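You operate a simulated robot arm through the tools that you are given. There is no shell and no other tool.

Carry out the task below with a simulated robot arm. There is one attempt and no reset: what you move stays moved.

TASK
Screw the knob on the saucepan lid, stand the grey bowl in the pan and put the lid on.
Fine: harm nothing.

Only the result counts: the job must be done as asked and must still hold three seconds after the hand-in. Knocking over, shifting, dropping, spilling or breaking anything else fails it. A push-on lid holds only when it is set on centred and level and pressed home; a screw cap is set on level and turned clockwise until tight.

THE ROBOT
A 7-joint arm with a two-finger parallel gripper, fixed in place. Base frame: the origin is on the floor under the middle of its stand, x ahead of it, y to its left, z up; the work surface is at about z = 0.84. Units: m, degrees, N and s.
With the tool pointing down near the work surface it reaches from about 0.26 to 0.64 m from the base axis. Its first joint turns from -166.0 to 166.0 degrees. Payload 1.57 kg.
Tool frame: the origin (TCP) lies between the finger pads and is the grasp point; the fingertips stand 0.03 m ahead of it; z points along the fingers, y is the line along which they close. Largest opening 0.08 m; finger width 0.017, thickness 0.012; the body of the gripper, 0.04 by 0.082 m, starts 0.08 m behind the TCP.
Orientation is told as [roll, pitch, yaw] about the base's x, y, z axes, in that order, counted from this pose: with the fingers straight down and closing along the base's y, the tool's x points along the base's -x, its y along +y and its z along -z.

THE INTERFACE
- The arm moves only by the tool apply_moves. Its argument "series" is a list of rows, each a list of 3 entries, a list of its own where there are three numbers: the opening in per cent of the stroke, from 0 (shut) to 100 (fully open), then the shift along the tool's x, y, z in m, then the turn, a rotation vector about the tool's x, y, z in degrees. In form: [[grip, [dx, dy, dz], [rx, ry, rz]], ...]. A call has 1 to 20 rows; each row shifts and turns the commanded pose from where the row before left it, along the tool's axes as they then stand. A row lasts 0.2 s, in which the tool goes at most 0.05 m and 8.6 degrees; a call with a longer step from one row to the next is refused whole, and so is a gripper value outside its range. A pose out of reach is approached as far as the arm can. The call stops where the force on the tool passes 40 N (or 10 N more than at its start, if that is more) or the arm is blocked; 0.2 s more then pass. The fingers move at their own pace (about 0.072 m/s each) and stop on an object; they squeeze with about 32 N. The grip force told is the motor's: it shows also when the fingers shut on nothing. Time passes only in rows, and 0.2 s behind the last, so rows that do not move let the fingers close. It gives the time, the measured TCP pose, the force on the tool (base axes), the opening and the grip force at its end, in the units of the frame above (readings bear some noise), with the torque about the TCP (base axes, N m) and any sound that the robot's microphone picked up.
- Cameras (640 x 400 px; columns grow to the right, rows downward): "scene" is fixed at [0.2204, 0.5008, 1.5975]; the picture's right is [-0.57, -0.82, 0.00], its down [-0.76, 0.53, -0.38] and it looks along [0.31, -0.22, -0.93] (base axes); focal length 296 px, centre (320, 200). "wrist" rides on the gripper at [0.072, -0.007, -0.122] in the tool frame; the picture's right is [0.09, 1.00, 0.00], its down [-0.84, 0.08, -0.54] and it looks along [-0.54, 0.05, 0.84] (tool axes); focal length 238 px, centre (320, 200). There is no depth. A picture from a camera that has moved, and an enlarged one, comes with that camera's place and axes in the base frame and with its lens.
- get_image(camera): a new picture of that camera. The clock stands still meanwhile.
- move_column(by): slides the trunk up (or, below 0, down) by that many m; the arm rides with it, the base frame stays. It gives what a move gives, with no picture.
- inspect(camera, box): a new picture of the part [left, top, right, bottom] of that camera's present view, enlarged. The clock stands still meanwhile.
- job_done(): hands the job in; it is judged then, once.

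Places have to be worked out from the pictures, the camera data and where the tool is seen. Open the gripper and draw the arm clear of the work before you hand the job in, unless the task says otherwise.

The tools are called after "Emit:" as name(argument=value, ...) on one line, values as JSON. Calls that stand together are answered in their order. apply_moves: Moves the arm, as the interface text tells. Its arguments: {"type":"object","properties":{"series":{"type":"array","items":{"type":"array"}}},"required":["series"]} The other tools are called the same way: move_column (by) moves the trunk up or down; get_image (camera) takes a picture; inspect (camera, box) takes an enlarged picture of a part of a camera's view; job_done () hands the job in.

At the start:

```text
time_s: 0.0
position: [0.4261, 0.2413, 1.2282]
tcp_rot: [0.1, 0.0, 0.1]
force: [0.0, -0.2, 0.0]
torque: [-0.02, 0.0, 0.02]
width: 0.08
finger_force: 0.0
trunk travel left (down, up): [-0.625, 0.365]
```

scene: 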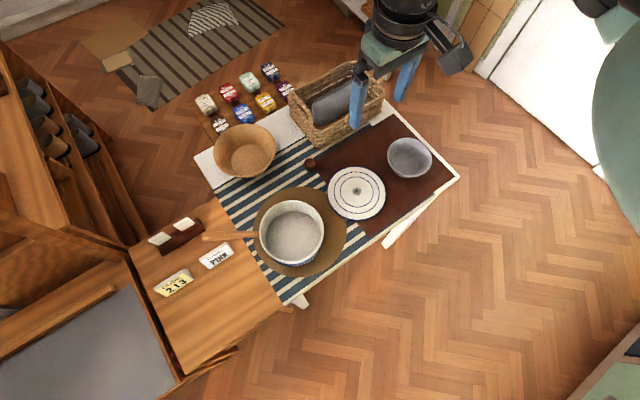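
wrist: 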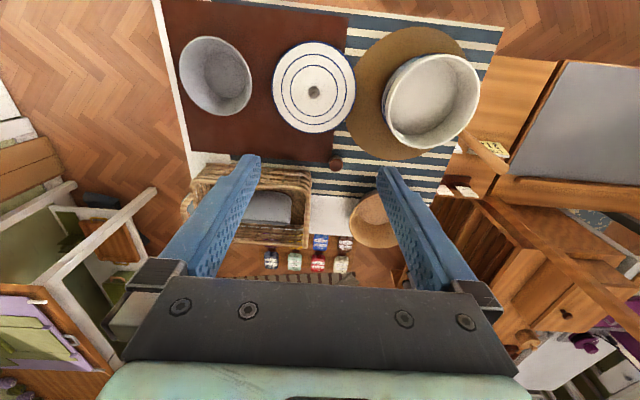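

I'll start by taking enlarged views of the work area to find the lid, knob, bowl and pan.

Emit:
inspect(camera="scene", box=[280, 130, 400, 230])

Emit:
inspect(camera="scene", box=[190, 60, 470, 300])

Emit:
inspect(camera="wrist", box=[160, 0, 500, 200])

```text
4.00 times, centred on (340, 180) of scene
camera zoom: at [0.2204, 0.5008, 1.5975], right [-0.57, -0.82, 0.0], down [-0.76, 0.53, -0.38], along [0.31, -0.22, -0.93], focal length 1185 px, centre (240, 280)
```

zoom: 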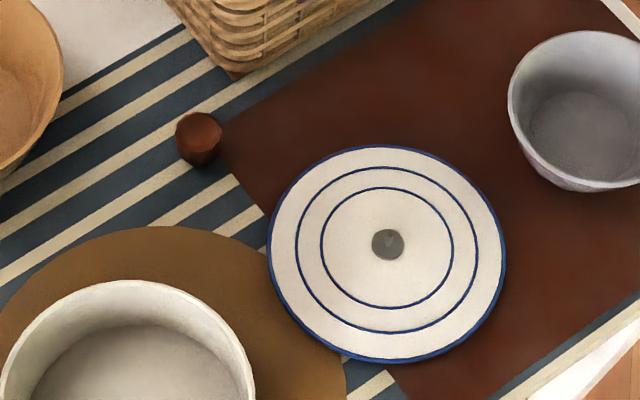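

```text
1.67 times, centred on (330, 180) of scene
camera zoom: at [0.2204, 0.5008, 1.5975], right [-0.57, -0.82, 0.0], down [-0.76, 0.53, -0.38], along [0.31, -0.22, -0.93], focal length 494 px, centre (303, 233)
```

zoom: 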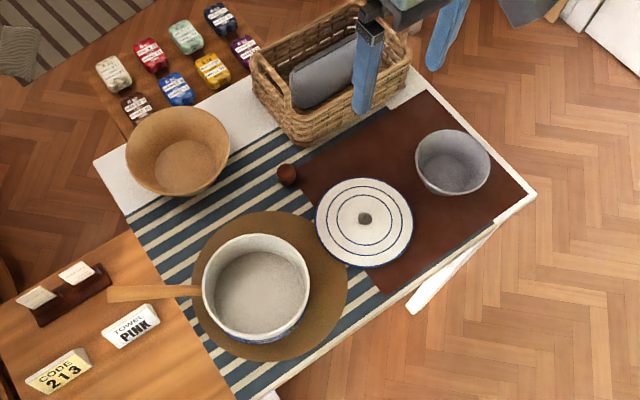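

```text
1.88 times, centred on (330, 100) of wrist
camera zoom: at [0.3562, 0.2346, 1.3503], right [-0.09, 1.0, 0.0], down [0.84, 0.08, 0.54], along [0.54, 0.05, -0.84], focal length 449 px, centre (301, 388)
```

zoom: 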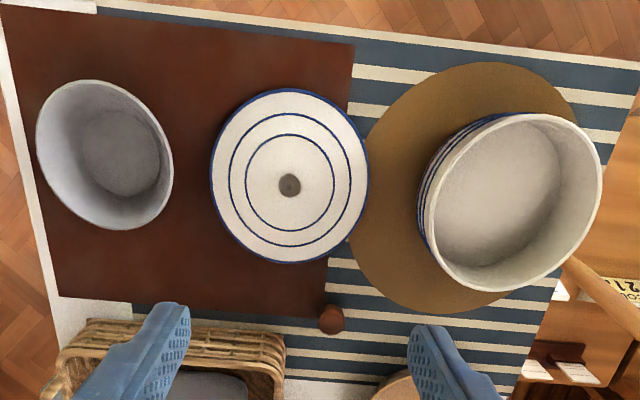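

The lid lies stud-up at about (0.432, 0.230), the knob at about (0.573, 0.290), the grey bowl at about (0.416, 0.063) and the pan at larger y. I'll zoom in further on the knob, bowl and pan to get their shapes and heights.

Emit:
inspect(camera="scene", box=[294, 146, 326, 182])

Emit:
inspect(camera="scene", box=[375, 125, 445, 190])

Emit:
inspect(camera="scene", box=[240, 180, 350, 285])

Emit:
inspect(camera="wrist", box=[320, 145, 350, 180])

```text
11.11 times, centred on (310, 164) of scene
camera zoom: at [0.2204, 0.5008, 1.5975], right [-0.57, -0.82, 0.0], down [-0.76, 0.53, -0.38], along [0.31, -0.22, -0.93], focal length 3290 px, centre (431, 600)
```

zoom: 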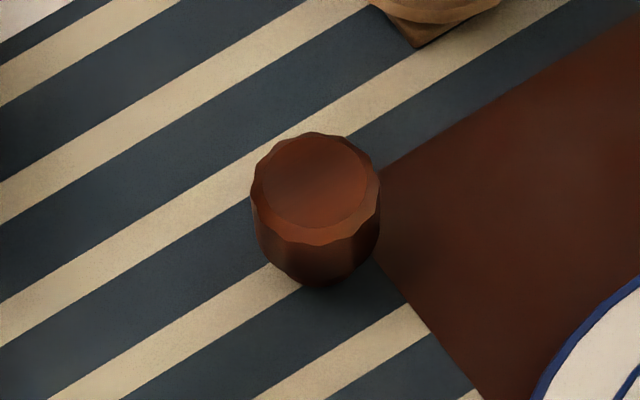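

```text
6.15 times, centred on (410, 158) of scene
camera zoom: at [0.2204, 0.5008, 1.5975], right [-0.57, -0.82, 0.0], down [-0.76, 0.53, -0.38], along [0.31, -0.22, -0.93], focal length 1822 px, centre (-234, 462)
```

zoom: 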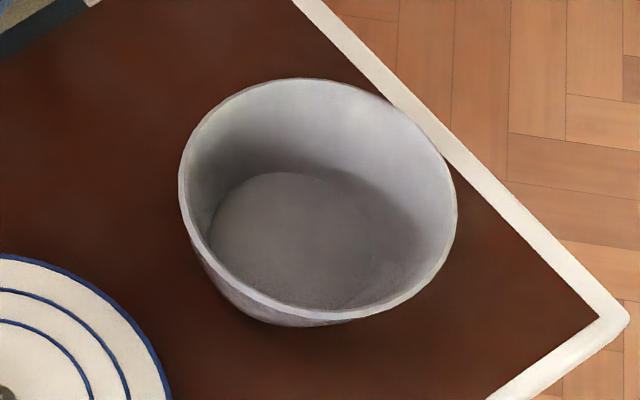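

```text
3.81 times, centred on (295, 232) of scene
camera zoom: at [0.2204, 0.5008, 1.5975], right [-0.57, -0.82, 0.0], down [-0.76, 0.53, -0.38], along [0.31, -0.22, -0.93], focal length 1128 px, centre (415, 76)
```

zoom: 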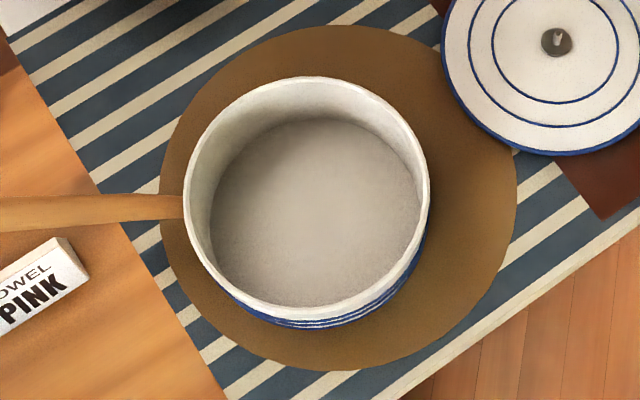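

```text
11.43 times, centred on (335, 162) of wrist
camera zoom: at [0.3562, 0.2346, 1.3503], right [-0.09, 1.0, 0.0], down [0.84, 0.08, 0.54], along [0.54, 0.05, -0.84], focal length 2724 px, centre (149, 629)
```

zoom: 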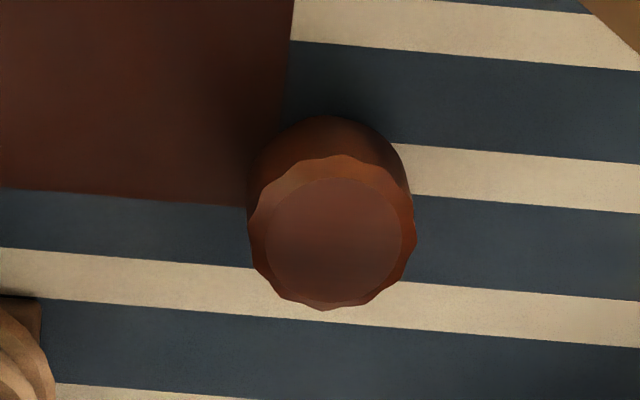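

The knob is a fluted wooden cylinder standing upright, about 32 mm across and 22 mm high. I'll move above it at a safe height, keeping the fingers about 0.13 m above everything, and take a closer look.

Emit:
apply_moves(series=[[100, [-0.025, 0.008, 0.035], [0, 0, 0]], [100, [-0.025, 0.008, 0.035], [0, 0, 0]], [100, [-0.025, 0.008, 0.035], [0, 0, 0]], [100, [-0.025, 0.008, 0.035], [0, 0, 0]], [100, [-0.025, 0.008, 0.035], [0, 0, 0]]])

Emit:
get_image(camera="wrist")

Emit:
get_image(camera="scene")

```text
time_s: 1.2
position: [0.5524, 0.2833, 1.052]
tcp_rot: [-0.1, 0.1, 0.1]
force: [0.9, 0.4, 0.9]
torque: [0.01, -0.01, -0.02]
width: 0.08
finger_force: 0.0
trunk travel left (down, up): [-0.625, 0.365]
```

```text
taken
camera wrist: at [0.4814, 0.275, 1.1736], right [-0.09, 1.0, 0.0], down [0.84, 0.08, 0.54], along [0.54, 0.05, -0.84], focal length 238 px, centre (320, 200)
```

wrist: 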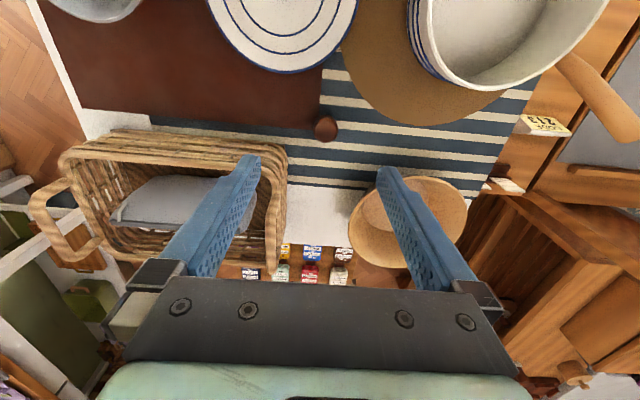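

```text
taken
```

scene: 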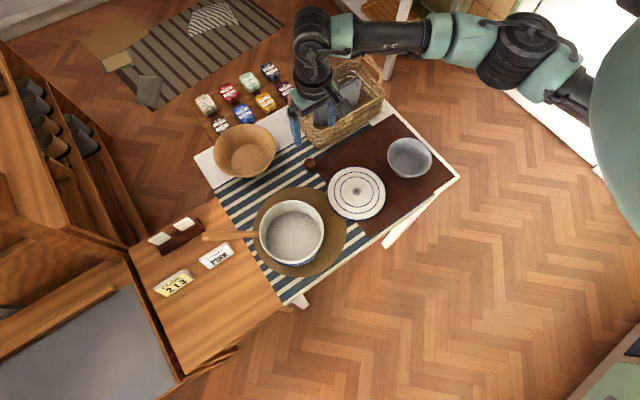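

At closer range the knob is at about (0.569, 0.291), and the basket's rim corner is near it. I'll zoom in to judge that clearance before turning the gripper.

Emit:
inspect(camera="scene", box=[270, 60, 400, 190])

Emit:
inspect(camera="wrist", box=[200, 90, 400, 215])

```text
3.08 times, centred on (335, 125) of scene
camera zoom: at [0.2204, 0.5008, 1.5975], right [-0.57, -0.82, 0.0], down [-0.76, 0.53, -0.38], along [0.31, -0.22, -0.93], focal length 911 px, centre (274, 431)
```

zoom: 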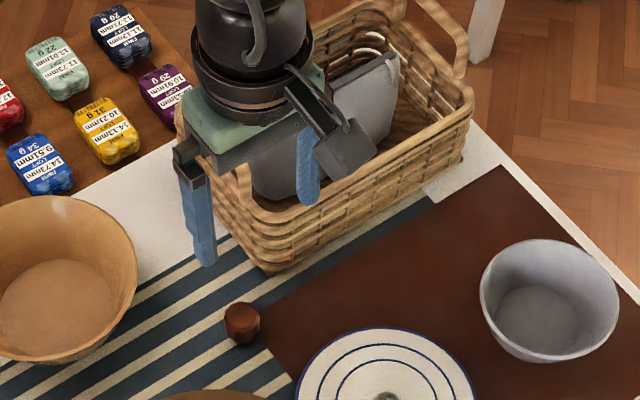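

```text
3.20 times, centred on (300, 152) of wrist
camera zoom: at [0.4814, 0.275, 1.1736], right [-0.09, 1.0, 0.0], down [0.84, 0.08, 0.54], along [0.54, 0.05, -0.84], focal length 763 px, centre (384, 352)
```

zoom: 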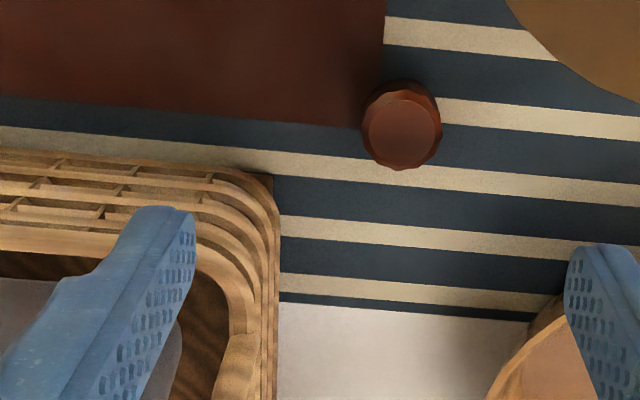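

The basket's near corner is at about (0.60, 0.237), so turning the gripper 45° clockwise leaves good room. I'll turn it, move over the knob and come down partway with the fingers partly open.

Emit:
apply_moves(series=[[100, [0, 0, 0], [0, 0, 7.5]], [100, [0, 0, 0], [0, 0, 7.5]], [100, [0, 0, 0], [0, 0, 7.5]], [90, [0, 0, 0], [0, 0, 7.5]], [80, [0, 0, 0], [0, 0, 7.5]], [75, [0, 0, 0], [0, 0, 7.5]], [70, [-0.003, 0.009, 0.03], [0, 0, 0]], [70, [-0.003, 0.008, 0.03], [0, 0, 0]]])

Emit:
get_image(camera="wrist")

```text
time_s: 3.0
position: [0.5658, 0.2892, 0.9922]
tcp_rot: [0.0, 0.1, -45.0]
force: [-0.3, 0.0, 0.5]
torque: [0.01, 0.0, 0.04]
width: 0.0558
finger_force: 0.0
trunk travel left (down, up): [-0.625, 0.365]
```

```text
taken
camera wrist: at [0.5122, 0.3356, 1.1153], right [0.64, 0.77, 0.0], down [0.65, -0.54, 0.54], along [0.42, -0.35, -0.84], focal length 238 px, centre (320, 200)
```

wrist: 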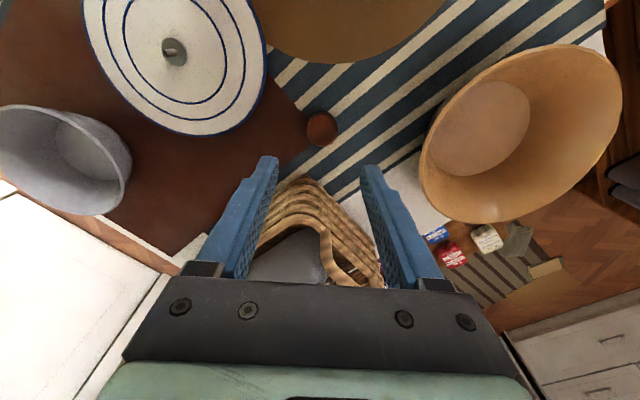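

The knob is just ahead of the fingertips now. I'll zoom in to refine its centre before descending.

Emit:
inspect(camera="wrist", box=[280, 90, 360, 165])

Emit:
inspect(camera="wrist", box=[130, 10, 220, 90])

```text
5.33 times, centred on (320, 128) of wrist
camera zoom: at [0.5122, 0.3356, 1.1153], right [0.64, 0.77, 0.0], down [0.65, -0.54, 0.54], along [0.42, -0.35, -0.84], focal length 1271 px, centre (320, 587)
```

zoom: 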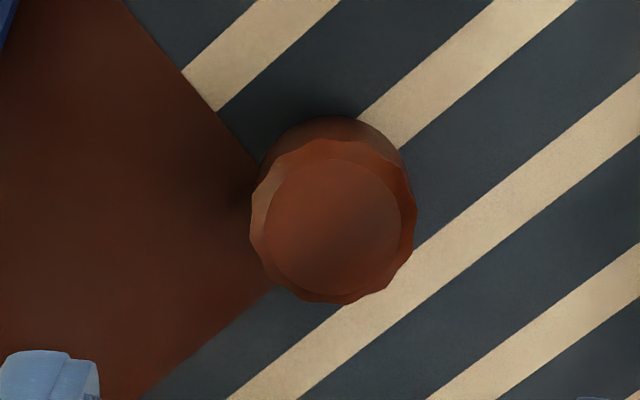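

```text
5.00 times, centred on (175, 50) of wrist
camera zoom: at [0.5122, 0.3356, 1.1153], right [0.64, 0.77, 0.0], down [0.65, -0.54, 0.54], along [0.42, -0.35, -0.84], focal length 1192 px, centre (1045, 950)
```

zoom: 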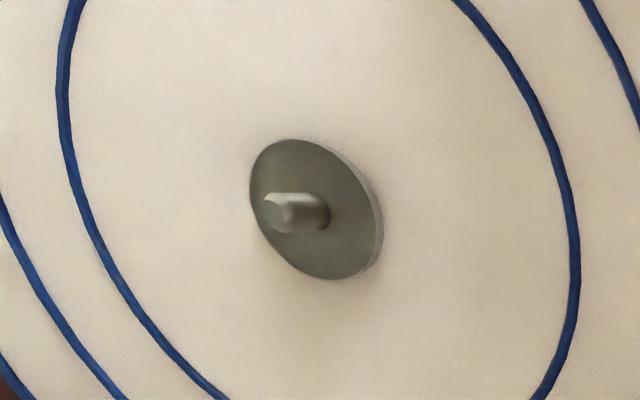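

The knob's centre is at about (0.570, 0.290) and its top at about z = 0.866. I'll descend so the fingertips stop about 9 mm above the table, then close on it.

Emit:
apply_moves(series=[[70, [-0.0024, 0.0035, 0.03], [0, 0, 0]], [70, [0, 0, 0.04], [0, 0, 0]], [70, [0, 0, 0.03], [0, 0, 0]], [70, [0, 0, 0.013], [0, 0, 0]]])

Emit:
get_image(camera="wrist")

Emit:
inspect(camera="scene", box=[270, 100, 350, 190])

```text
time_s: 4.0
position: [0.5694, 0.2885, 0.8803]
tcp_rot: [0.1, 0.0, -44.9]
force: [0.1, -0.7, -0.3]
torque: [-0.03, -0.01, -0.02]
width: 0.0558
finger_force: 0.1
trunk travel left (down, up): [-0.625, 0.365]
```

```text
taken
camera wrist: at [0.5143, 0.3349, 1.002], right [0.64, 0.77, 0.0], down [0.65, -0.54, 0.54], along [0.42, -0.35, -0.84], focal length 238 px, centre (320, 200)
```

wrist: 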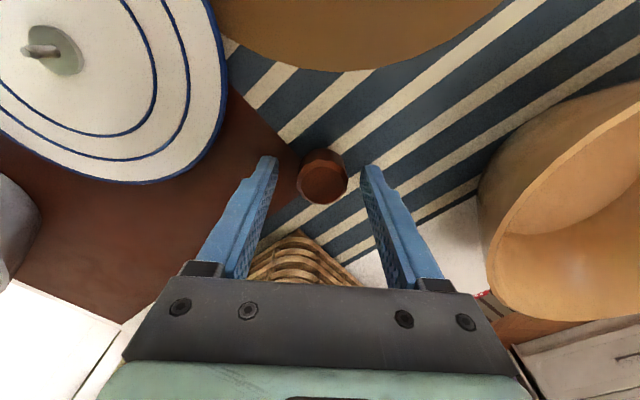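

```text
4.44 times, centred on (310, 145) of scene
camera zoom: at [0.2204, 0.5008, 1.5975], right [-0.57, -0.82, 0.0], down [-0.76, 0.53, -0.38], along [0.31, -0.22, -0.93], focal length 1316 px, centre (364, 444)
```

zoom: 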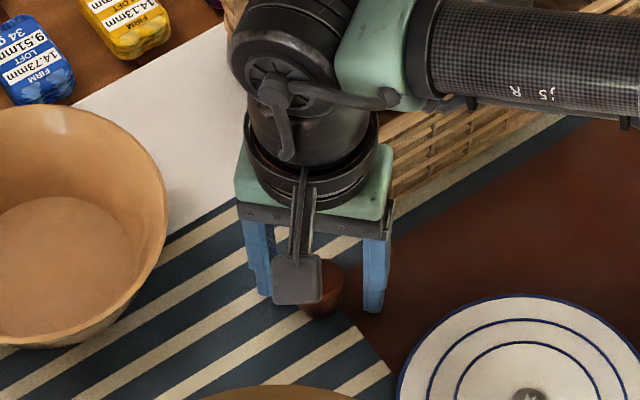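

The knob is centred between the fingers to within about 2 mm. I'll close on it.

Emit:
apply_moves(series=[[30, [0, 0, 0], [0, 0, 0]], [20, [0, 0, 0], [0, 0, 0]], [0, [0, 0, 0], [0, 0, 0]], [0, [0, 0, 0], [0, 0, 0]], [0, [0, 0, 0], [0, 0, 0]]])

Emit:
inspect(camera="wrist", box=[260, 130, 380, 210])

```text
time_s: 5.2
position: [0.5691, 0.2881, 0.8811]
tcp_rot: [0.0, -0.1, -44.8]
force: [0.4, 0.4, 0.1]
torque: [0.01, -0.01, 0.0]
width: 0.0298
finger_force: 31.5
trunk travel left (down, up): [-0.625, 0.365]
```

```text
5.00 times, centred on (320, 170) of wrist
camera zoom: at [0.5145, 0.335, 1.0025], right [0.64, 0.77, 0.0], down [0.65, -0.54, 0.54], along [0.42, -0.35, -0.84], focal length 1192 px, centre (320, 350)
```

zoom: 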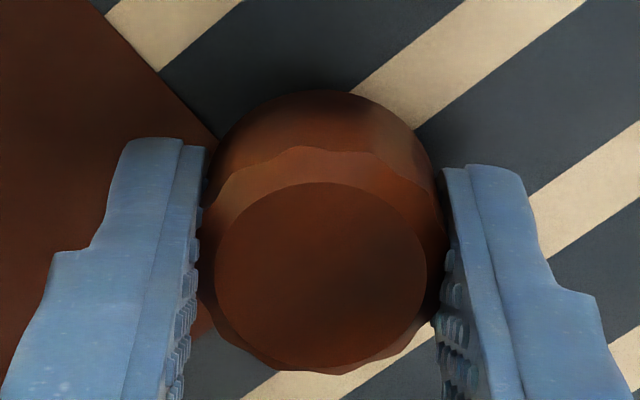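

The knob is gripped at a width of 29.8 mm and is centred within about 1 mm. I'll lift it straight up and carry it above the lid.

Emit:
apply_moves(series=[[0, [0, 0, -0.01], [0, 0, 0]], [0, [0, 0, -0.03], [0, 0, 0]], [0, [0, 0, -0.04], [0, 0, 0]], [0, [0.018, -0.035, 0], [0, 0, 0]], [0, [0.018, -0.035, 0], [0, 0, 0]], [0, [0.015, -0.03, 0], [0, 0, 0]]])

Emit:
get_image(camera="wrist")

Emit:
get_image(camera="scene")

```text
time_s: 6.6
position: [0.5725, 0.3042, 0.9524]
tcp_rot: [-0.2, 0.1, -45.0]
force: [-0.2, 0.5, 0.4]
torque: [0.02, -0.01, -0.03]
width: 0.0301
finger_force: 32.0
out of reach, approached as far as the arm can: row 2, 3, 4, 5, 6
trunk travel left (down, up): [-0.625, 0.365]
```

```text
taken
camera wrist: at [0.5177, 0.3515, 1.0737], right [0.64, 0.77, 0.0], down [0.65, -0.54, 0.54], along [0.42, -0.35, -0.84], focal length 238 px, centre (320, 200)
```

wrist: 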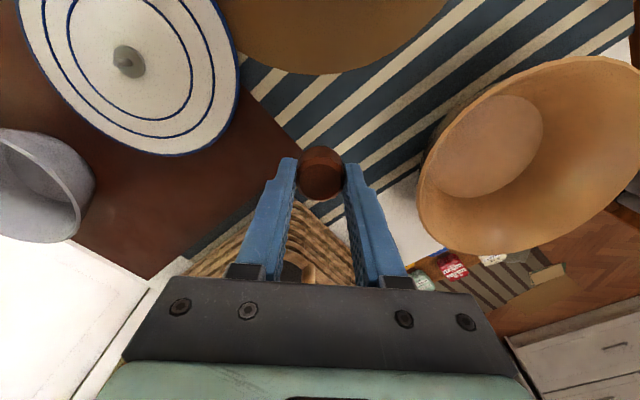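

```text
taken
```

scene: 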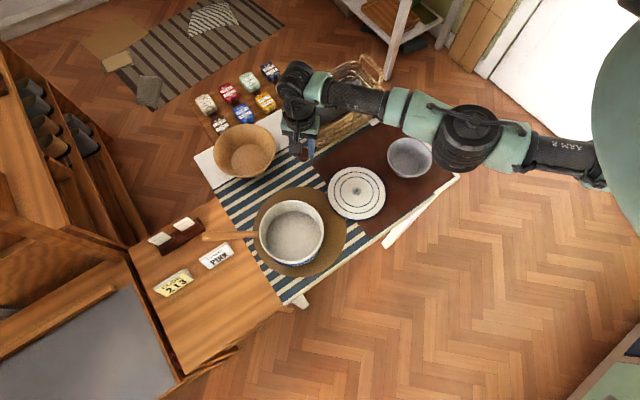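

The arm reported "out of reach" partway and went to (0.5725, 0.3042, 0.952), although the target should be reachable, so it may be stuck in an awkward joint posture. The knob is still held. I'll send a stationary row to see how it behaves.

Emit:
apply_moves(series=[[0, [0, 0, 0], [0, 0, 0]]])

Emit:
get_image(camera="scene")

```text
time_s: 7.0
position: [0.5713, 0.3039, 0.9526]
tcp_rot: [-0.1, -0.1, -44.9]
force: [-0.3, -0.4, -0.1]
torque: [0.02, 0.02, 0.01]
width: 0.0301
finger_force: 31.6
trunk travel left (down, up): [-0.625, 0.365]
```

```text
taken
```

scene: 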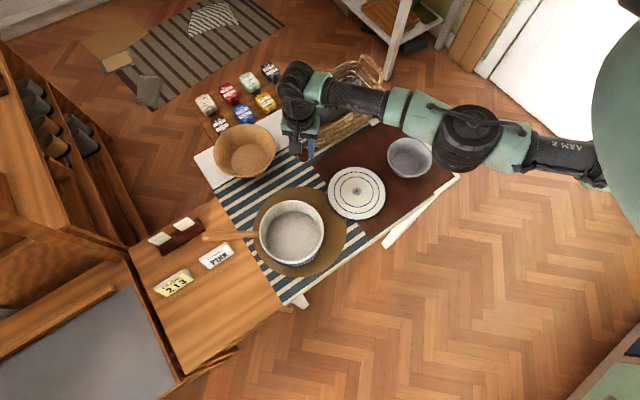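

A stationary row is accepted, so the commanded pose was reset to where the arm is now. I'll try a small step back toward the base.

Emit:
apply_moves(series=[[0, [0.005, -0.016, 0], [0, 0, 0]], [0, [0.005, -0.016, 0], [0, 0, 0]]])

```text
time_s: 7.6
position: [0.5733, 0.3048, 0.9507]
tcp_rot: [-0.1, 0.0, -44.9]
force: [0.1, 0.0, 0.5]
torque: [0.01, 0.0, 0.01]
width: 0.0298
finger_force: 32.2
out of reach, approached as far as the arm can: row 1, 2
trunk travel left (down, up): [-0.625, 0.365]
```

It is still stuck, most likely at a wrist joint limit. I'll turn the tool back counter-clockwise to free it.

Emit:
apply_moves(series=[[0, [0, 0, 0], [0, 0, -6]], [0, [0, 0, 0], [0, 0, -6]], [0, [0, 0, 0], [0, 0, -6]]])

Emit:
get_image(camera="scene")

```text
time_s: 8.4
position: [0.5716, 0.3047, 0.9525]
tcp_rot: [0.0, 0.1, -26.8]
force: [0.2, -0.6, -0.6]
torque: [0.02, 0.03, 0.0]
width: 0.0297
finger_force: 31.9
trunk travel left (down, up): [-0.625, 0.365]
```

```text
taken
```

scene: 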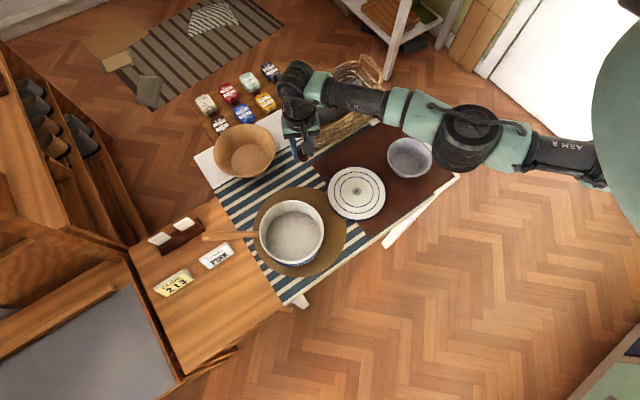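

Turning worked, and yaw is now -27°. I'll try the inward step again.

Emit:
apply_moves(series=[[0, [0.01, -0.0135, 0], [0, 0, 0]], [0, [0.01, -0.0135, 0], [0, 0, 0]]])

```text
time_s: 9.0
position: [0.5724, 0.3043, 0.9515]
tcp_rot: [0.0, 0.0, -26.9]
force: [-0.5, 0.2, -0.1]
torque: [-0.01, 0.02, -0.02]
width: 0.03
finger_force: 31.7
out of reach, approached as far as the arm can: row 1, 2
trunk travel left (down, up): [-0.625, 0.365]
```

It is still stuck when moving inward, so the arm may be at a straight-elbow singularity. I'll test a small downward and sideways move, with the knob about 75 mm above the table.

Emit:
apply_moves(series=[[0, [0, 0, 0.015], [0, 0, 0]], [0, [0, 0, 0.015], [0, 0, 0]]])

```text
time_s: 9.6
position: [0.5705, 0.3034, 0.9232]
tcp_rot: [0.0, 0.0, -27.0]
force: [0.0, 1.0, -0.8]
torque: [0.01, 0.02, 0.01]
width: 0.0298
finger_force: 31.5
trunk travel left (down, up): [-0.625, 0.365]
```

Moving down worked. Now I'll try inward from this height.

Emit:
apply_moves(series=[[0, [0.01, -0.0135, 0], [0, 0, 0]], [0, [0.01, -0.0135, 0], [0, 0, 0]]])

Emit:
get_image(camera="scene")

```text
time_s: 10.2
position: [0.5424, 0.2899, 0.9217]
tcp_rot: [0.0, -0.1, -27.0]
force: [-0.3, -0.7, 0.6]
torque: [0.0, -0.03, 0.03]
width: 0.0299
finger_force: 32.7
trunk travel left (down, up): [-0.625, 0.365]
```

```text
taken
```

scene: 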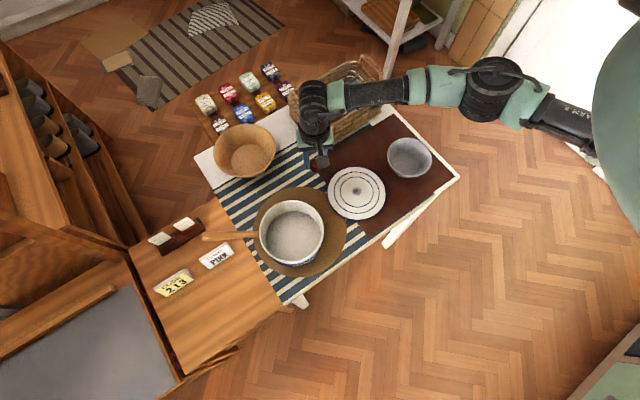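

The arm is free again at (0.542, 0.290, 0.922) and still holds the knob. I'll move farther in and rise a little before going over the lid.

Emit:
apply_moves(series=[[0, [0.01, -0.014, -0.005], [0, 0, 0]], [0, [0.01, -0.014, -0.01], [0, 0, 0]], [0, [0.01, -0.014, -0.01], [0, 0, 0]], [0, [0.01, -0.014, -0.01], [0, 0, 0]]])

Emit:
get_image(camera="wrist")

```text
time_s: 11.2
position: [0.4829, 0.2563, 0.9576]
tcp_rot: [0.0, 0.0, -26.8]
force: [0.4, -0.2, -0.1]
torque: [0.01, 0.02, 0.02]
width: 0.0294
finger_force: 32.5
trunk travel left (down, up): [-0.625, 0.365]
```

```text
taken
camera wrist: at [0.4165, 0.2833, 1.0795], right [0.37, 0.93, 0.0], down [0.78, -0.31, 0.54], along [0.5, -0.2, -0.84], focal length 238 px, centre (320, 200)
```

wrist: 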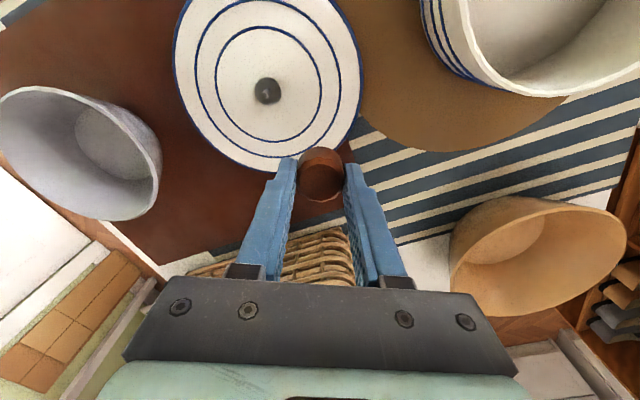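

The stud is clearly visible ahead of the knob. I'll zoom in on the stud and the gripped knob to measure both in the same view.

Emit:
inspect(camera="wrist", box=[228, 60, 308, 115])

Emit:
inspect(camera="wrist", box=[265, 135, 375, 210])

Emit:
inspect(camera="scene", box=[310, 130, 400, 230])

```text
7.27 times, centred on (268, 88) of wrist
camera zoom: at [0.4165, 0.2833, 1.0795], right [0.37, 0.93, 0.0], down [0.78, -0.31, 0.54], along [0.5, -0.2, -0.84], focal length 1734 px, centre (698, 1018)
```

zoom: 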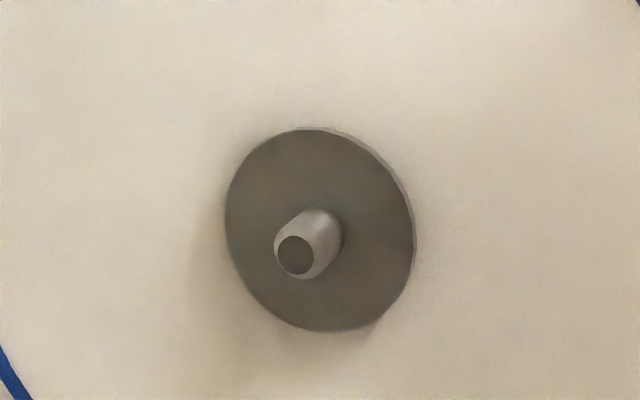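

```text
5.33 times, centred on (320, 172) of wrist
camera zoom: at [0.4165, 0.2833, 1.0795], right [0.37, 0.93, 0.0], down [0.78, -0.31, 0.54], along [0.5, -0.2, -0.84], focal length 1271 px, centre (320, 347)
```

zoom: 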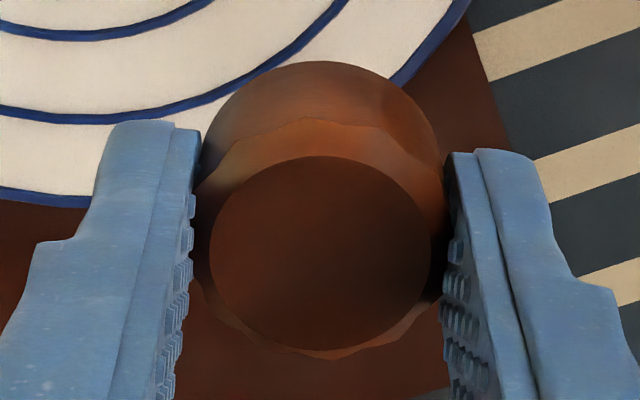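

```text
4.00 times, centred on (355, 180) of scene
camera zoom: at [0.2204, 0.5008, 1.5975], right [-0.57, -0.82, 0.0], down [-0.76, 0.53, -0.38], along [0.31, -0.22, -0.93], focal length 1185 px, centre (180, 280)
```

zoom: 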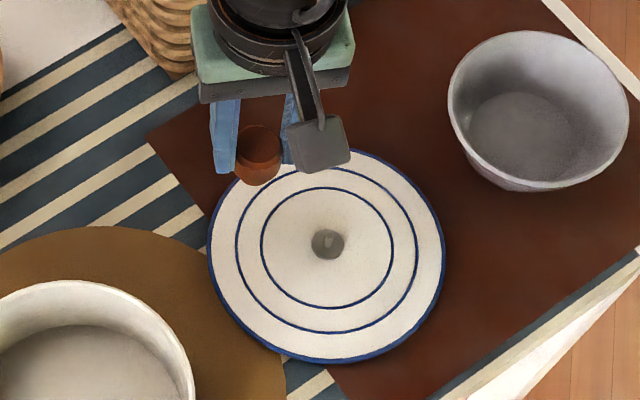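

From two wrist views the stud is at about (0.4293, 0.2304), with the washer at z ≈ 0.858 and the stud top at z ≈ 0.873. I'll wind the gripper counter-clockwise first, clear of the lid, to leave plenty of clockwise travel.

Emit:
apply_moves(series=[[0, [0, 0, -0.01], [0, 0, -8]], [0, [0, 0, -0.01], [0, 0, -8]], [0, [0, 0, 0], [0, 0, -8]], [0, [0, 0, 0], [0, 0, -8]], [0, [0, 0, 0], [0, 0, -8]], [0, [0, 0, 0], [0, 0, -8]], [0, [0, 0, 0], [0, 0, -8]], [0, [0, 0, 0], [0, 0, -8]], [0, [0, 0, 0], [0, 0, -8]], [0, [0, 0, 0], [0, 0, -8]], [0, [0, 0, 0], [0, 0, -8]]])

Emit:
get_image(camera="wrist")

Emit:
get_image(camera="scene")

```text
time_s: 13.6
position: [0.482, 0.2596, 0.9775]
tcp_rot: [0.0, 0.0, 61.3]
force: [-0.7, 0.9, 0.5]
torque: [0.07, 0.01, 0.02]
width: 0.0297
finger_force: 31.9
trunk travel left (down, up): [-0.625, 0.365]
```

```text
taken
camera wrist: at [0.4544, 0.1923, 1.0989], right [-0.92, 0.4, 0.0], down [0.33, 0.77, 0.54], along [0.22, 0.5, -0.84], focal length 238 px, centre (320, 200)
```

wrist: 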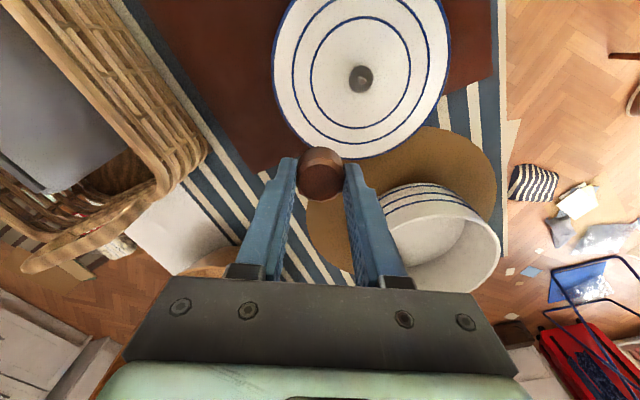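

```text
taken
```

scene: 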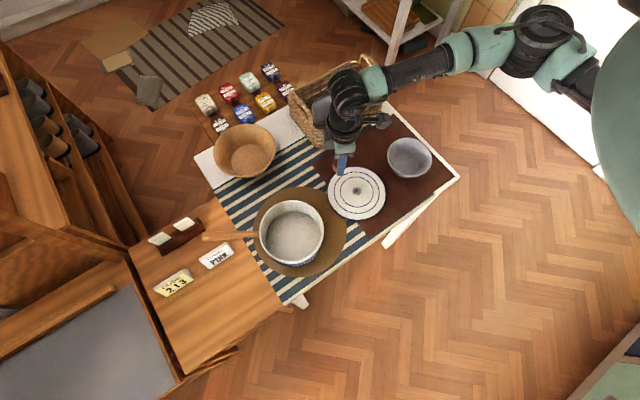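

Yaw +61° was reached without trouble. I'll wind on a little more to see how much range there is.

Emit:
apply_moves(series=[[0, [0, 0, 0], [0, 0, -8]], [0, [0, 0, 0], [0, 0, -8]], [0, [0, 0, 0], [0, 0, -8]], [0, [0, 0, 0], [0, 0, -8]], [0, [0, 0, 0], [0, 0, -8]], [0, [0, 0, 0], [0, 0, -8]]])

Emit:
get_image(camera="wrist")

Emit:
get_image(camera="scene")

```text
time_s: 15.0
position: [0.4531, 0.2313, 0.962]
tcp_rot: [0.1, -0.1, 69.1]
force: [-0.4, 0.0, -0.3]
torque: [0.01, 0.0, 0.04]
width: 0.03
finger_force: 32.1
out of reach, approached as far as the arm can: row 1, 2, 3, 4, 5, 6
trunk travel left (down, up): [-0.625, 0.365]
```

```text
taken
camera wrist: at [0.4343, 0.1623, 1.0847], right [-0.96, 0.27, 0.0], down [0.23, 0.81, 0.54], along [0.15, 0.52, -0.84], focal length 238 px, centre (320, 200)
```

wrist: 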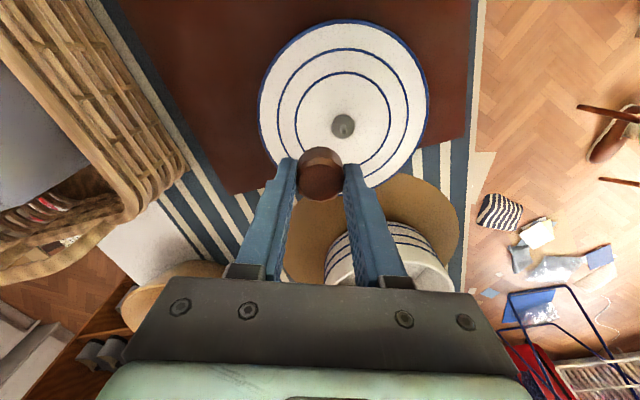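

```text
taken
```

scene: 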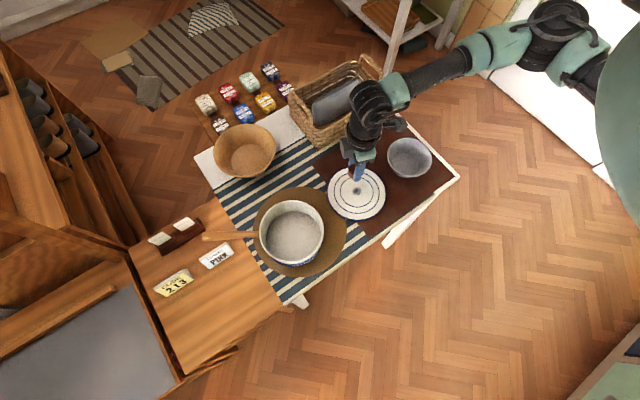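

The counter-clockwise limit is about +65° here, and the arm drifted a little while trying to pass it. I'll back off clockwise to a comfortable angle and check that it moves freely.

Emit:
apply_moves(series=[[0, [0, 0, -0.01], [0, 0, 6]], [0, [0, 0, -0.01], [0, 0, 6]]])

```text
time_s: 15.6
position: [0.4542, 0.2335, 0.9827]
tcp_rot: [0.1, 0.0, 57.1]
force: [0.2, 0.5, -0.6]
torque: [-0.03, -0.02, -0.01]
width: 0.0299
finger_force: 32.0
trunk travel left (down, up): [-0.625, 0.365]
```

It moves freely at yaw 57°. I'll move over the stud and down so the knob's bottom is about 25 mm above the stud tip, then check alignment.

Emit:
apply_moves(series=[[0, [0.008, 0.0096, 0.018], [0, 0, 0]], [0, [0.0081, 0.0096, 0.017], [0, 0, 0]]])

Emit:
get_image(camera="wrist")

Emit:
inspect(camera="wrist", box=[265, 120, 375, 210])

Emit:
inspect(camera="scene", box=[320, 150, 400, 220])

```text
time_s: 16.2
position: [0.4278, 0.2286, 0.9483]
tcp_rot: [0.0, 0.0, 57.0]
force: [0.4, 0.7, -0.7]
torque: [-0.02, -0.01, -0.02]
width: 0.0297
finger_force: 32.2
trunk travel left (down, up): [-0.625, 0.365]
```

```text
taken
camera wrist: at [0.396, 0.1655, 1.0699], right [-0.89, 0.46, 0.0], down [0.39, 0.74, 0.54], along [0.25, 0.48, -0.84], focal length 238 px, centre (320, 200)
```

wrist: 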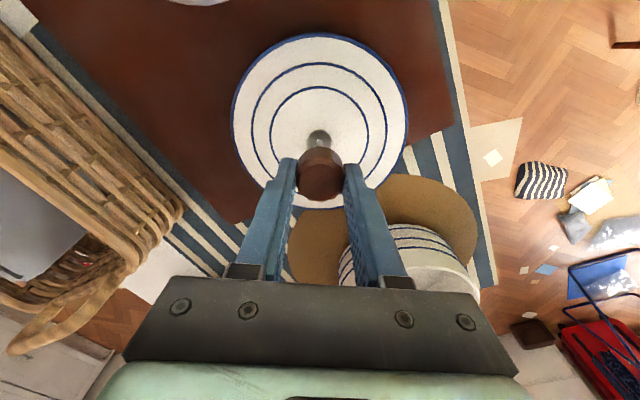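

```text
4.44 times, centred on (320, 165) of wrist
camera zoom: at [0.396, 0.1655, 1.0699], right [-0.89, 0.46, 0.0], down [0.39, 0.74, 0.54], along [0.25, 0.48, -0.84], focal length 1059 px, centre (320, 356)
```

zoom: 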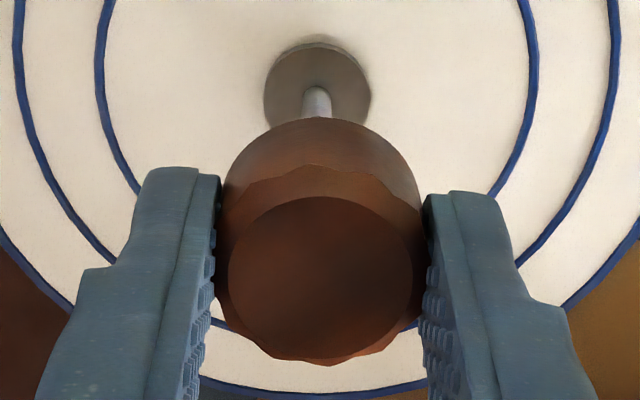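

```text
5.71 times, centred on (360, 185) of scene
camera zoom: at [0.2204, 0.5008, 1.5975], right [-0.57, -0.82, 0.0], down [-0.76, 0.53, -0.38], along [0.31, -0.22, -0.93], focal length 1692 px, centre (91, 286)
```

zoom: 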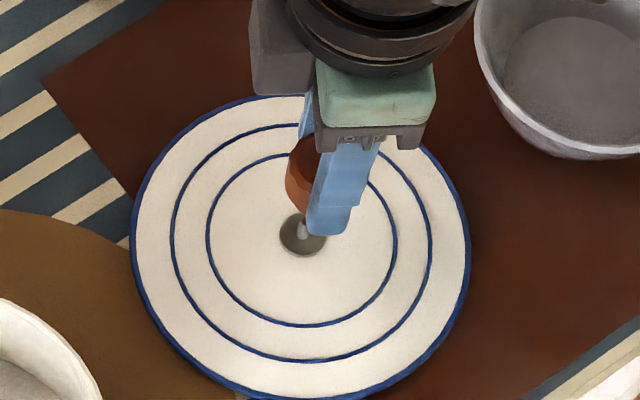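

The wrist view shows knob and stud lined up sideways to within about 0.7 mm. The scene camera looks across the other direction, so I'll zoom in there to check the remaining axis.

Emit:
inspect(camera="scene", box=[345, 165, 375, 200])

Emit:
inspect(camera="wrist", box=[295, 125, 345, 165])

```text
11.43 times, centred on (360, 182) of scene
camera zoom: at [0.2204, 0.5008, 1.5975], right [-0.57, -0.82, 0.0], down [-0.76, 0.53, -0.38], along [0.31, -0.22, -0.93], focal length 3384 px, centre (-137, 400)
```

zoom: 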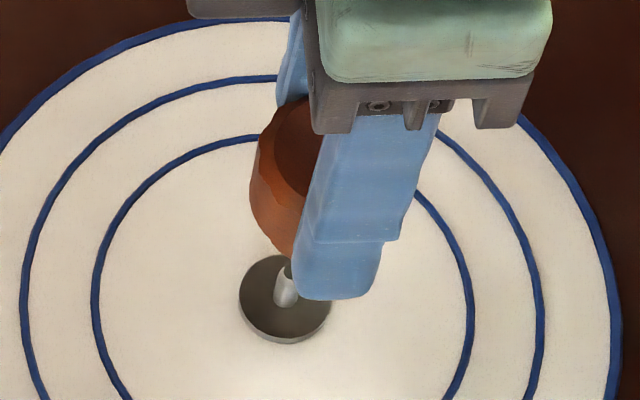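

```text
10.00 times, centred on (320, 145) of wrist
camera zoom: at [0.396, 0.1655, 1.0699], right [-0.89, 0.46, 0.0], down [0.39, 0.74, 0.54], along [0.25, 0.48, -0.84], focal length 2384 px, centre (320, 750)
```

zoom: 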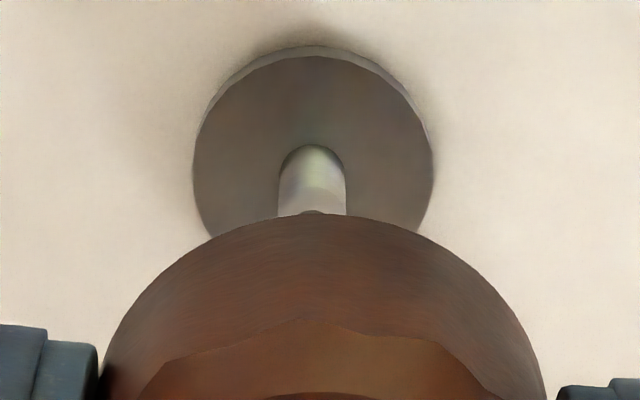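

Both misalignments are under 1 mm. I'll correct them and lower the knob to just above the stud tip.

Emit:
apply_moves(series=[[0, [-0.0009, -0.0008, 0.01], [0, 0, 0]], [0, [0, 0, 0.01], [0, 0, 0]], [0, [0, 0, 0.006], [0, 0, 0]], [0, [0, 0, 0], [0, 0, 0]]])

Emit:
inspect(camera="wrist", box=[295, 125, 345, 165])

Emit:
inspect(camera="scene", box=[345, 165, 375, 200])

```text
time_s: 17.2
position: [0.4303, 0.2311, 0.923]
tcp_rot: [0.0, 0.0, 57.2]
force: [-0.5, -0.2, -0.2]
torque: [-0.01, -0.02, -0.02]
width: 0.0298
finger_force: 31.4
trunk travel left (down, up): [-0.625, 0.365]
```

```text
10.00 times, centred on (320, 145) of wrist
camera zoom: at [0.3972, 0.166, 1.0444], right [-0.89, 0.46, 0.0], down [0.39, 0.74, 0.54], along [0.25, 0.48, -0.84], focal length 2384 px, centre (320, 750)
```

zoom: 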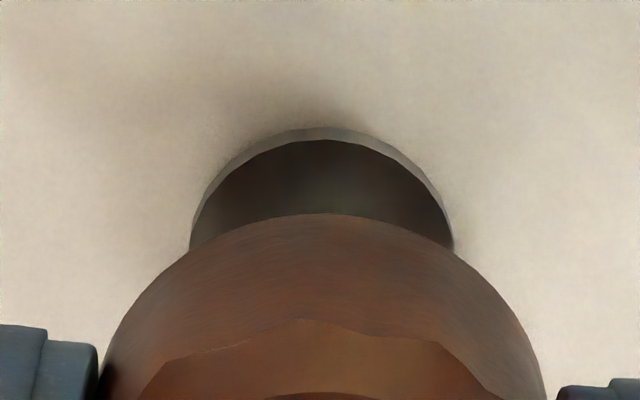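

```text
11.43 times, centred on (360, 182) of scene
camera zoom: at [0.2204, 0.5008, 1.5975], right [-0.57, -0.82, 0.0], down [-0.76, 0.53, -0.38], along [0.31, -0.22, -0.93], focal length 3384 px, centre (-137, 400)
```

zoom: 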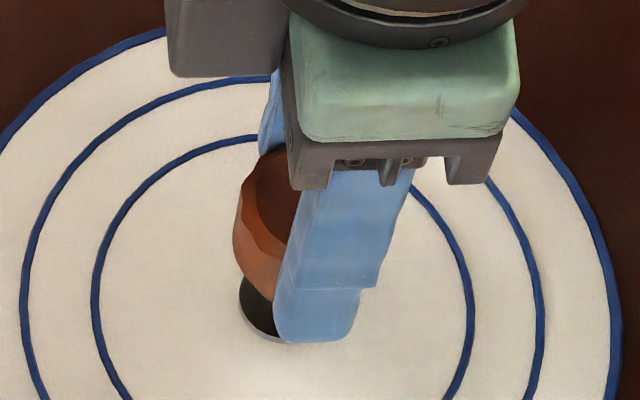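

Alignment still looks within about 1 mm. I'll lower in small steps and watch the force for contact with the stud.

Emit:
apply_moves(series=[[0, [0, 0, 0.005], [0, 0, 0]], [0, [0, 0, 0.004], [0, 0, 0]], [0, [0, 0, 0.002], [0, 0, 0]], [0, [0, 0, 0], [0, 0, 0]]])

Emit:
apply_moves(series=[[0, [0, 0, 0.002], [0, 0, 0]], [0, [0, 0, 0], [0, 0, 0]]])

Emit:
apply_moves(series=[[0, [0, 0, 0.002], [0, 0, 0]], [0, [0, 0, 0], [0, 0, 0]]])

```text
time_s: 18.2
position: [0.4298, 0.2307, 0.9116]
tcp_rot: [0.0, 0.0, 57.1]
force: [-0.2, -0.1, -0.7]
torque: [0.02, -0.01, 0.01]
width: 0.0298
finger_force: 31.9
trunk travel left (down, up): [-0.625, 0.365]
```

```text
time_s: 18.8
position: [0.4301, 0.2304, 0.9085]
tcp_rot: [0.1, 0.1, 57.1]
force: [-0.9, -1.3, 0.6]
torque: [-0.14, 0.07, -0.01]
width: 0.0294
finger_force: 31.7
trunk travel left (down, up): [-0.625, 0.365]
```

```text
time_s: 19.4
position: [0.4301, 0.2308, 0.9086]
tcp_rot: [-0.1, -0.2, 57.1]
force: [-1.6, -4.0, 12.7]
torque: [-0.32, 0.24, 0.01]
width: 0.0298
finger_force: 31.9
trunk travel left (down, up): [-0.625, 0.365]
```

Contact at TCP z ≈ 0.908 with 12.7 N upward and some sideways force. I'll look at how the knob sits on the stud.

Emit:
inspect(camera="wrist", box=[270, 120, 370, 200])

Emit:
inspect(camera="scene", box=[345, 165, 375, 200])

```text
5.00 times, centred on (320, 160) of wrist
camera zoom: at [0.3968, 0.1666, 1.0304], right [-0.89, 0.46, 0.0], down [0.39, 0.74, 0.54], along [0.25, 0.48, -0.84], focal length 1192 px, centre (320, 400)
```

zoom: 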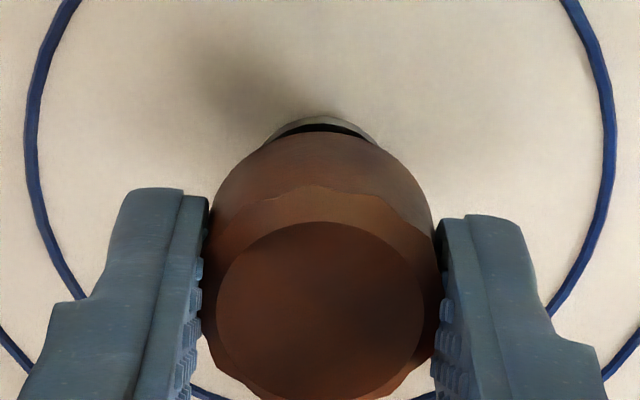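

```text
11.43 times, centred on (360, 182) of scene
camera zoom: at [0.2204, 0.5008, 1.5975], right [-0.57, -0.82, 0.0], down [-0.76, 0.53, -0.38], along [0.31, -0.22, -0.93], focal length 3384 px, centre (-137, 400)
```

zoom: 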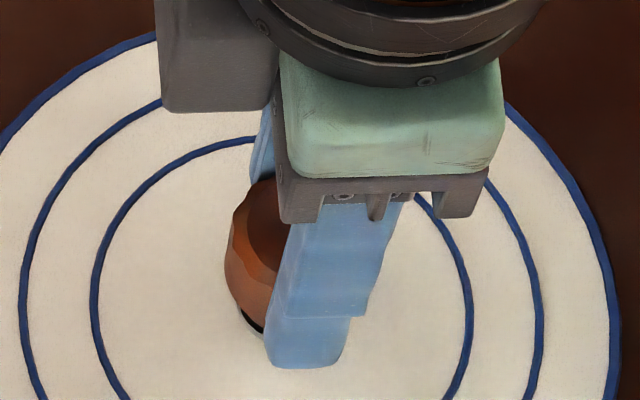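

The knob rests on the stud tip. The sideways force, the torque and the scene view all say it must move about 1.5 mm along tool +x. I'll lift slightly, shift and lower again.

Emit:
apply_moves(series=[[0, [0, 0, -0.003], [0, 0, 0]], [0, [0.0015, 0, 0], [0, 0, 0]], [0, [0, 0, 0.0015], [0, 0, 0]], [0, [0, 0, 0.0015], [0, 0, 0]], [0, [0, 0, 0], [0, 0, 0]]])

Emit:
apply_moves(series=[[0, [0, 0, 0.001], [0, 0, 0]], [0, [0, 0, 0], [0, 0, 0]]])

```text
time_s: 20.6
position: [0.4288, 0.2304, 0.9094]
tcp_rot: [0.0, -0.1, 57.1]
force: [0.4, 2.3, 13.7]
torque: [-0.05, 0.12, -0.02]
width: 0.0299
finger_force: 32.3
trunk travel left (down, up): [-0.625, 0.365]
```

```text
time_s: 21.2
position: [0.4282, 0.2313, 0.9081]
tcp_rot: [-0.2, -0.3, 57.1]
force: [2.3, 2.2, 22.1]
torque: [-0.03, 0.01, 0.01]
width: 0.0295
finger_force: 32.3
trunk travel left (down, up): [-0.625, 0.365]
```

Contact is now nearly torque-free, so the knob sits centred on the stud tip. I'll ease the load slightly and start turning clockwise to see whether the thread bites.

Emit:
apply_moves(series=[[0, [0, 0, -0.001], [0, 0, 0]], [0, [0, 0, 0], [0, 0, 8]], [0, [0, 0, 0], [0, 0, 8]], [0, [0, 0, 0], [0, 0, 8]]])

Emit:
inspect(camera="wrist", box=[270, 120, 370, 200])

Emit:
inspect(camera="scene", box=[345, 165, 375, 200])

```text
time_s: 22.2
position: [0.4281, 0.2306, 0.9077]
tcp_rot: [-0.1, -0.2, 32.9]
force: [5.8, 1.9, 18.3]
torque: [0.05, -0.17, 0.01]
width: 0.0297
finger_force: 32.2
trunk travel left (down, up): [-0.625, 0.365]
```

```text
5.00 times, centred on (320, 160) of wrist
camera zoom: at [0.3726, 0.1853, 1.0296], right [-0.62, 0.79, 0.0], down [0.66, 0.52, 0.54], along [0.43, 0.34, -0.84], focal length 1192 px, centre (320, 400)
```

zoom: 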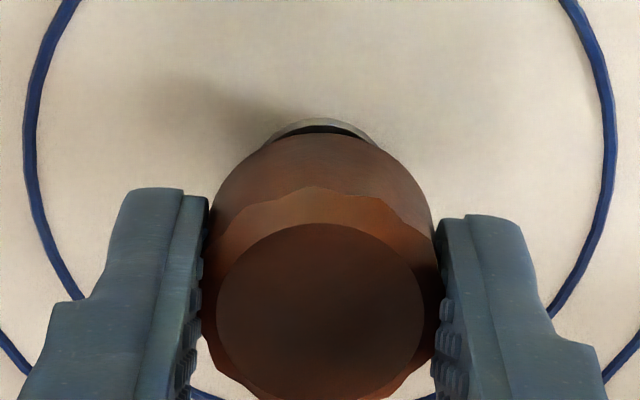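

```text
11.43 times, centred on (360, 182) of scene
camera zoom: at [0.2204, 0.5008, 1.5975], right [-0.57, -0.82, 0.0], down [-0.76, 0.53, -0.38], along [0.31, -0.22, -0.93], focal length 3384 px, centre (-137, 400)
```

zoom: 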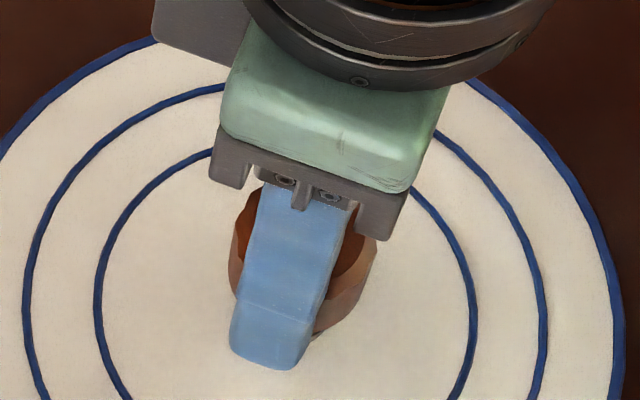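

The knob shows both edges now and sits about 1 mm to scene-right of the stud axis, which matches the sideways force. I'll ease off, shift by that much and keep turning clockwise.

Emit:
apply_moves(series=[[0, [-0.001, 0, -0.0015], [0, 0, 0]], [0, [0, 0, 0], [0, 0, 8]], [0, [0, 0, 0], [0, 0, 8]], [0, [0, 0, 0], [0, 0, 8]], [0, [0, 0, 0], [0, 0, 0]]])

Emit:
inspect(camera="scene", box=[345, 165, 375, 200])

Emit:
inspect(camera="wrist", box=[270, 120, 370, 200])

```text
time_s: 23.4
position: [0.4285, 0.2288, 0.9088]
tcp_rot: [0.0, 0.2, 9.0]
force: [1.6, 1.3, 3.1]
torque: [0.13, -0.16, -0.01]
width: 0.03
finger_force: 32.1
trunk travel left (down, up): [-0.625, 0.365]
```

```text
11.43 times, centred on (360, 182) of scene
camera zoom: at [0.2204, 0.5008, 1.5975], right [-0.57, -0.82, 0.0], down [-0.76, 0.53, -0.38], along [0.31, -0.22, -0.93], focal length 3384 px, centre (-137, 400)
```

zoom: 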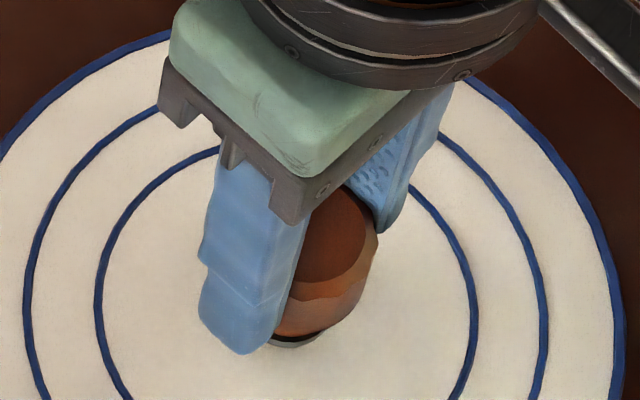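

```text
5.00 times, centred on (320, 160) of wrist
camera zoom: at [0.3598, 0.2125, 1.0302], right [-0.25, 0.97, 0.0], down [0.82, 0.21, 0.54], along [0.52, 0.13, -0.84], focal length 1192 px, centre (320, 400)
```

zoom: 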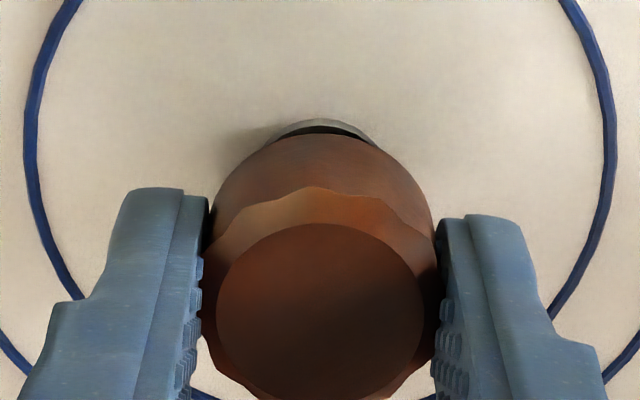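

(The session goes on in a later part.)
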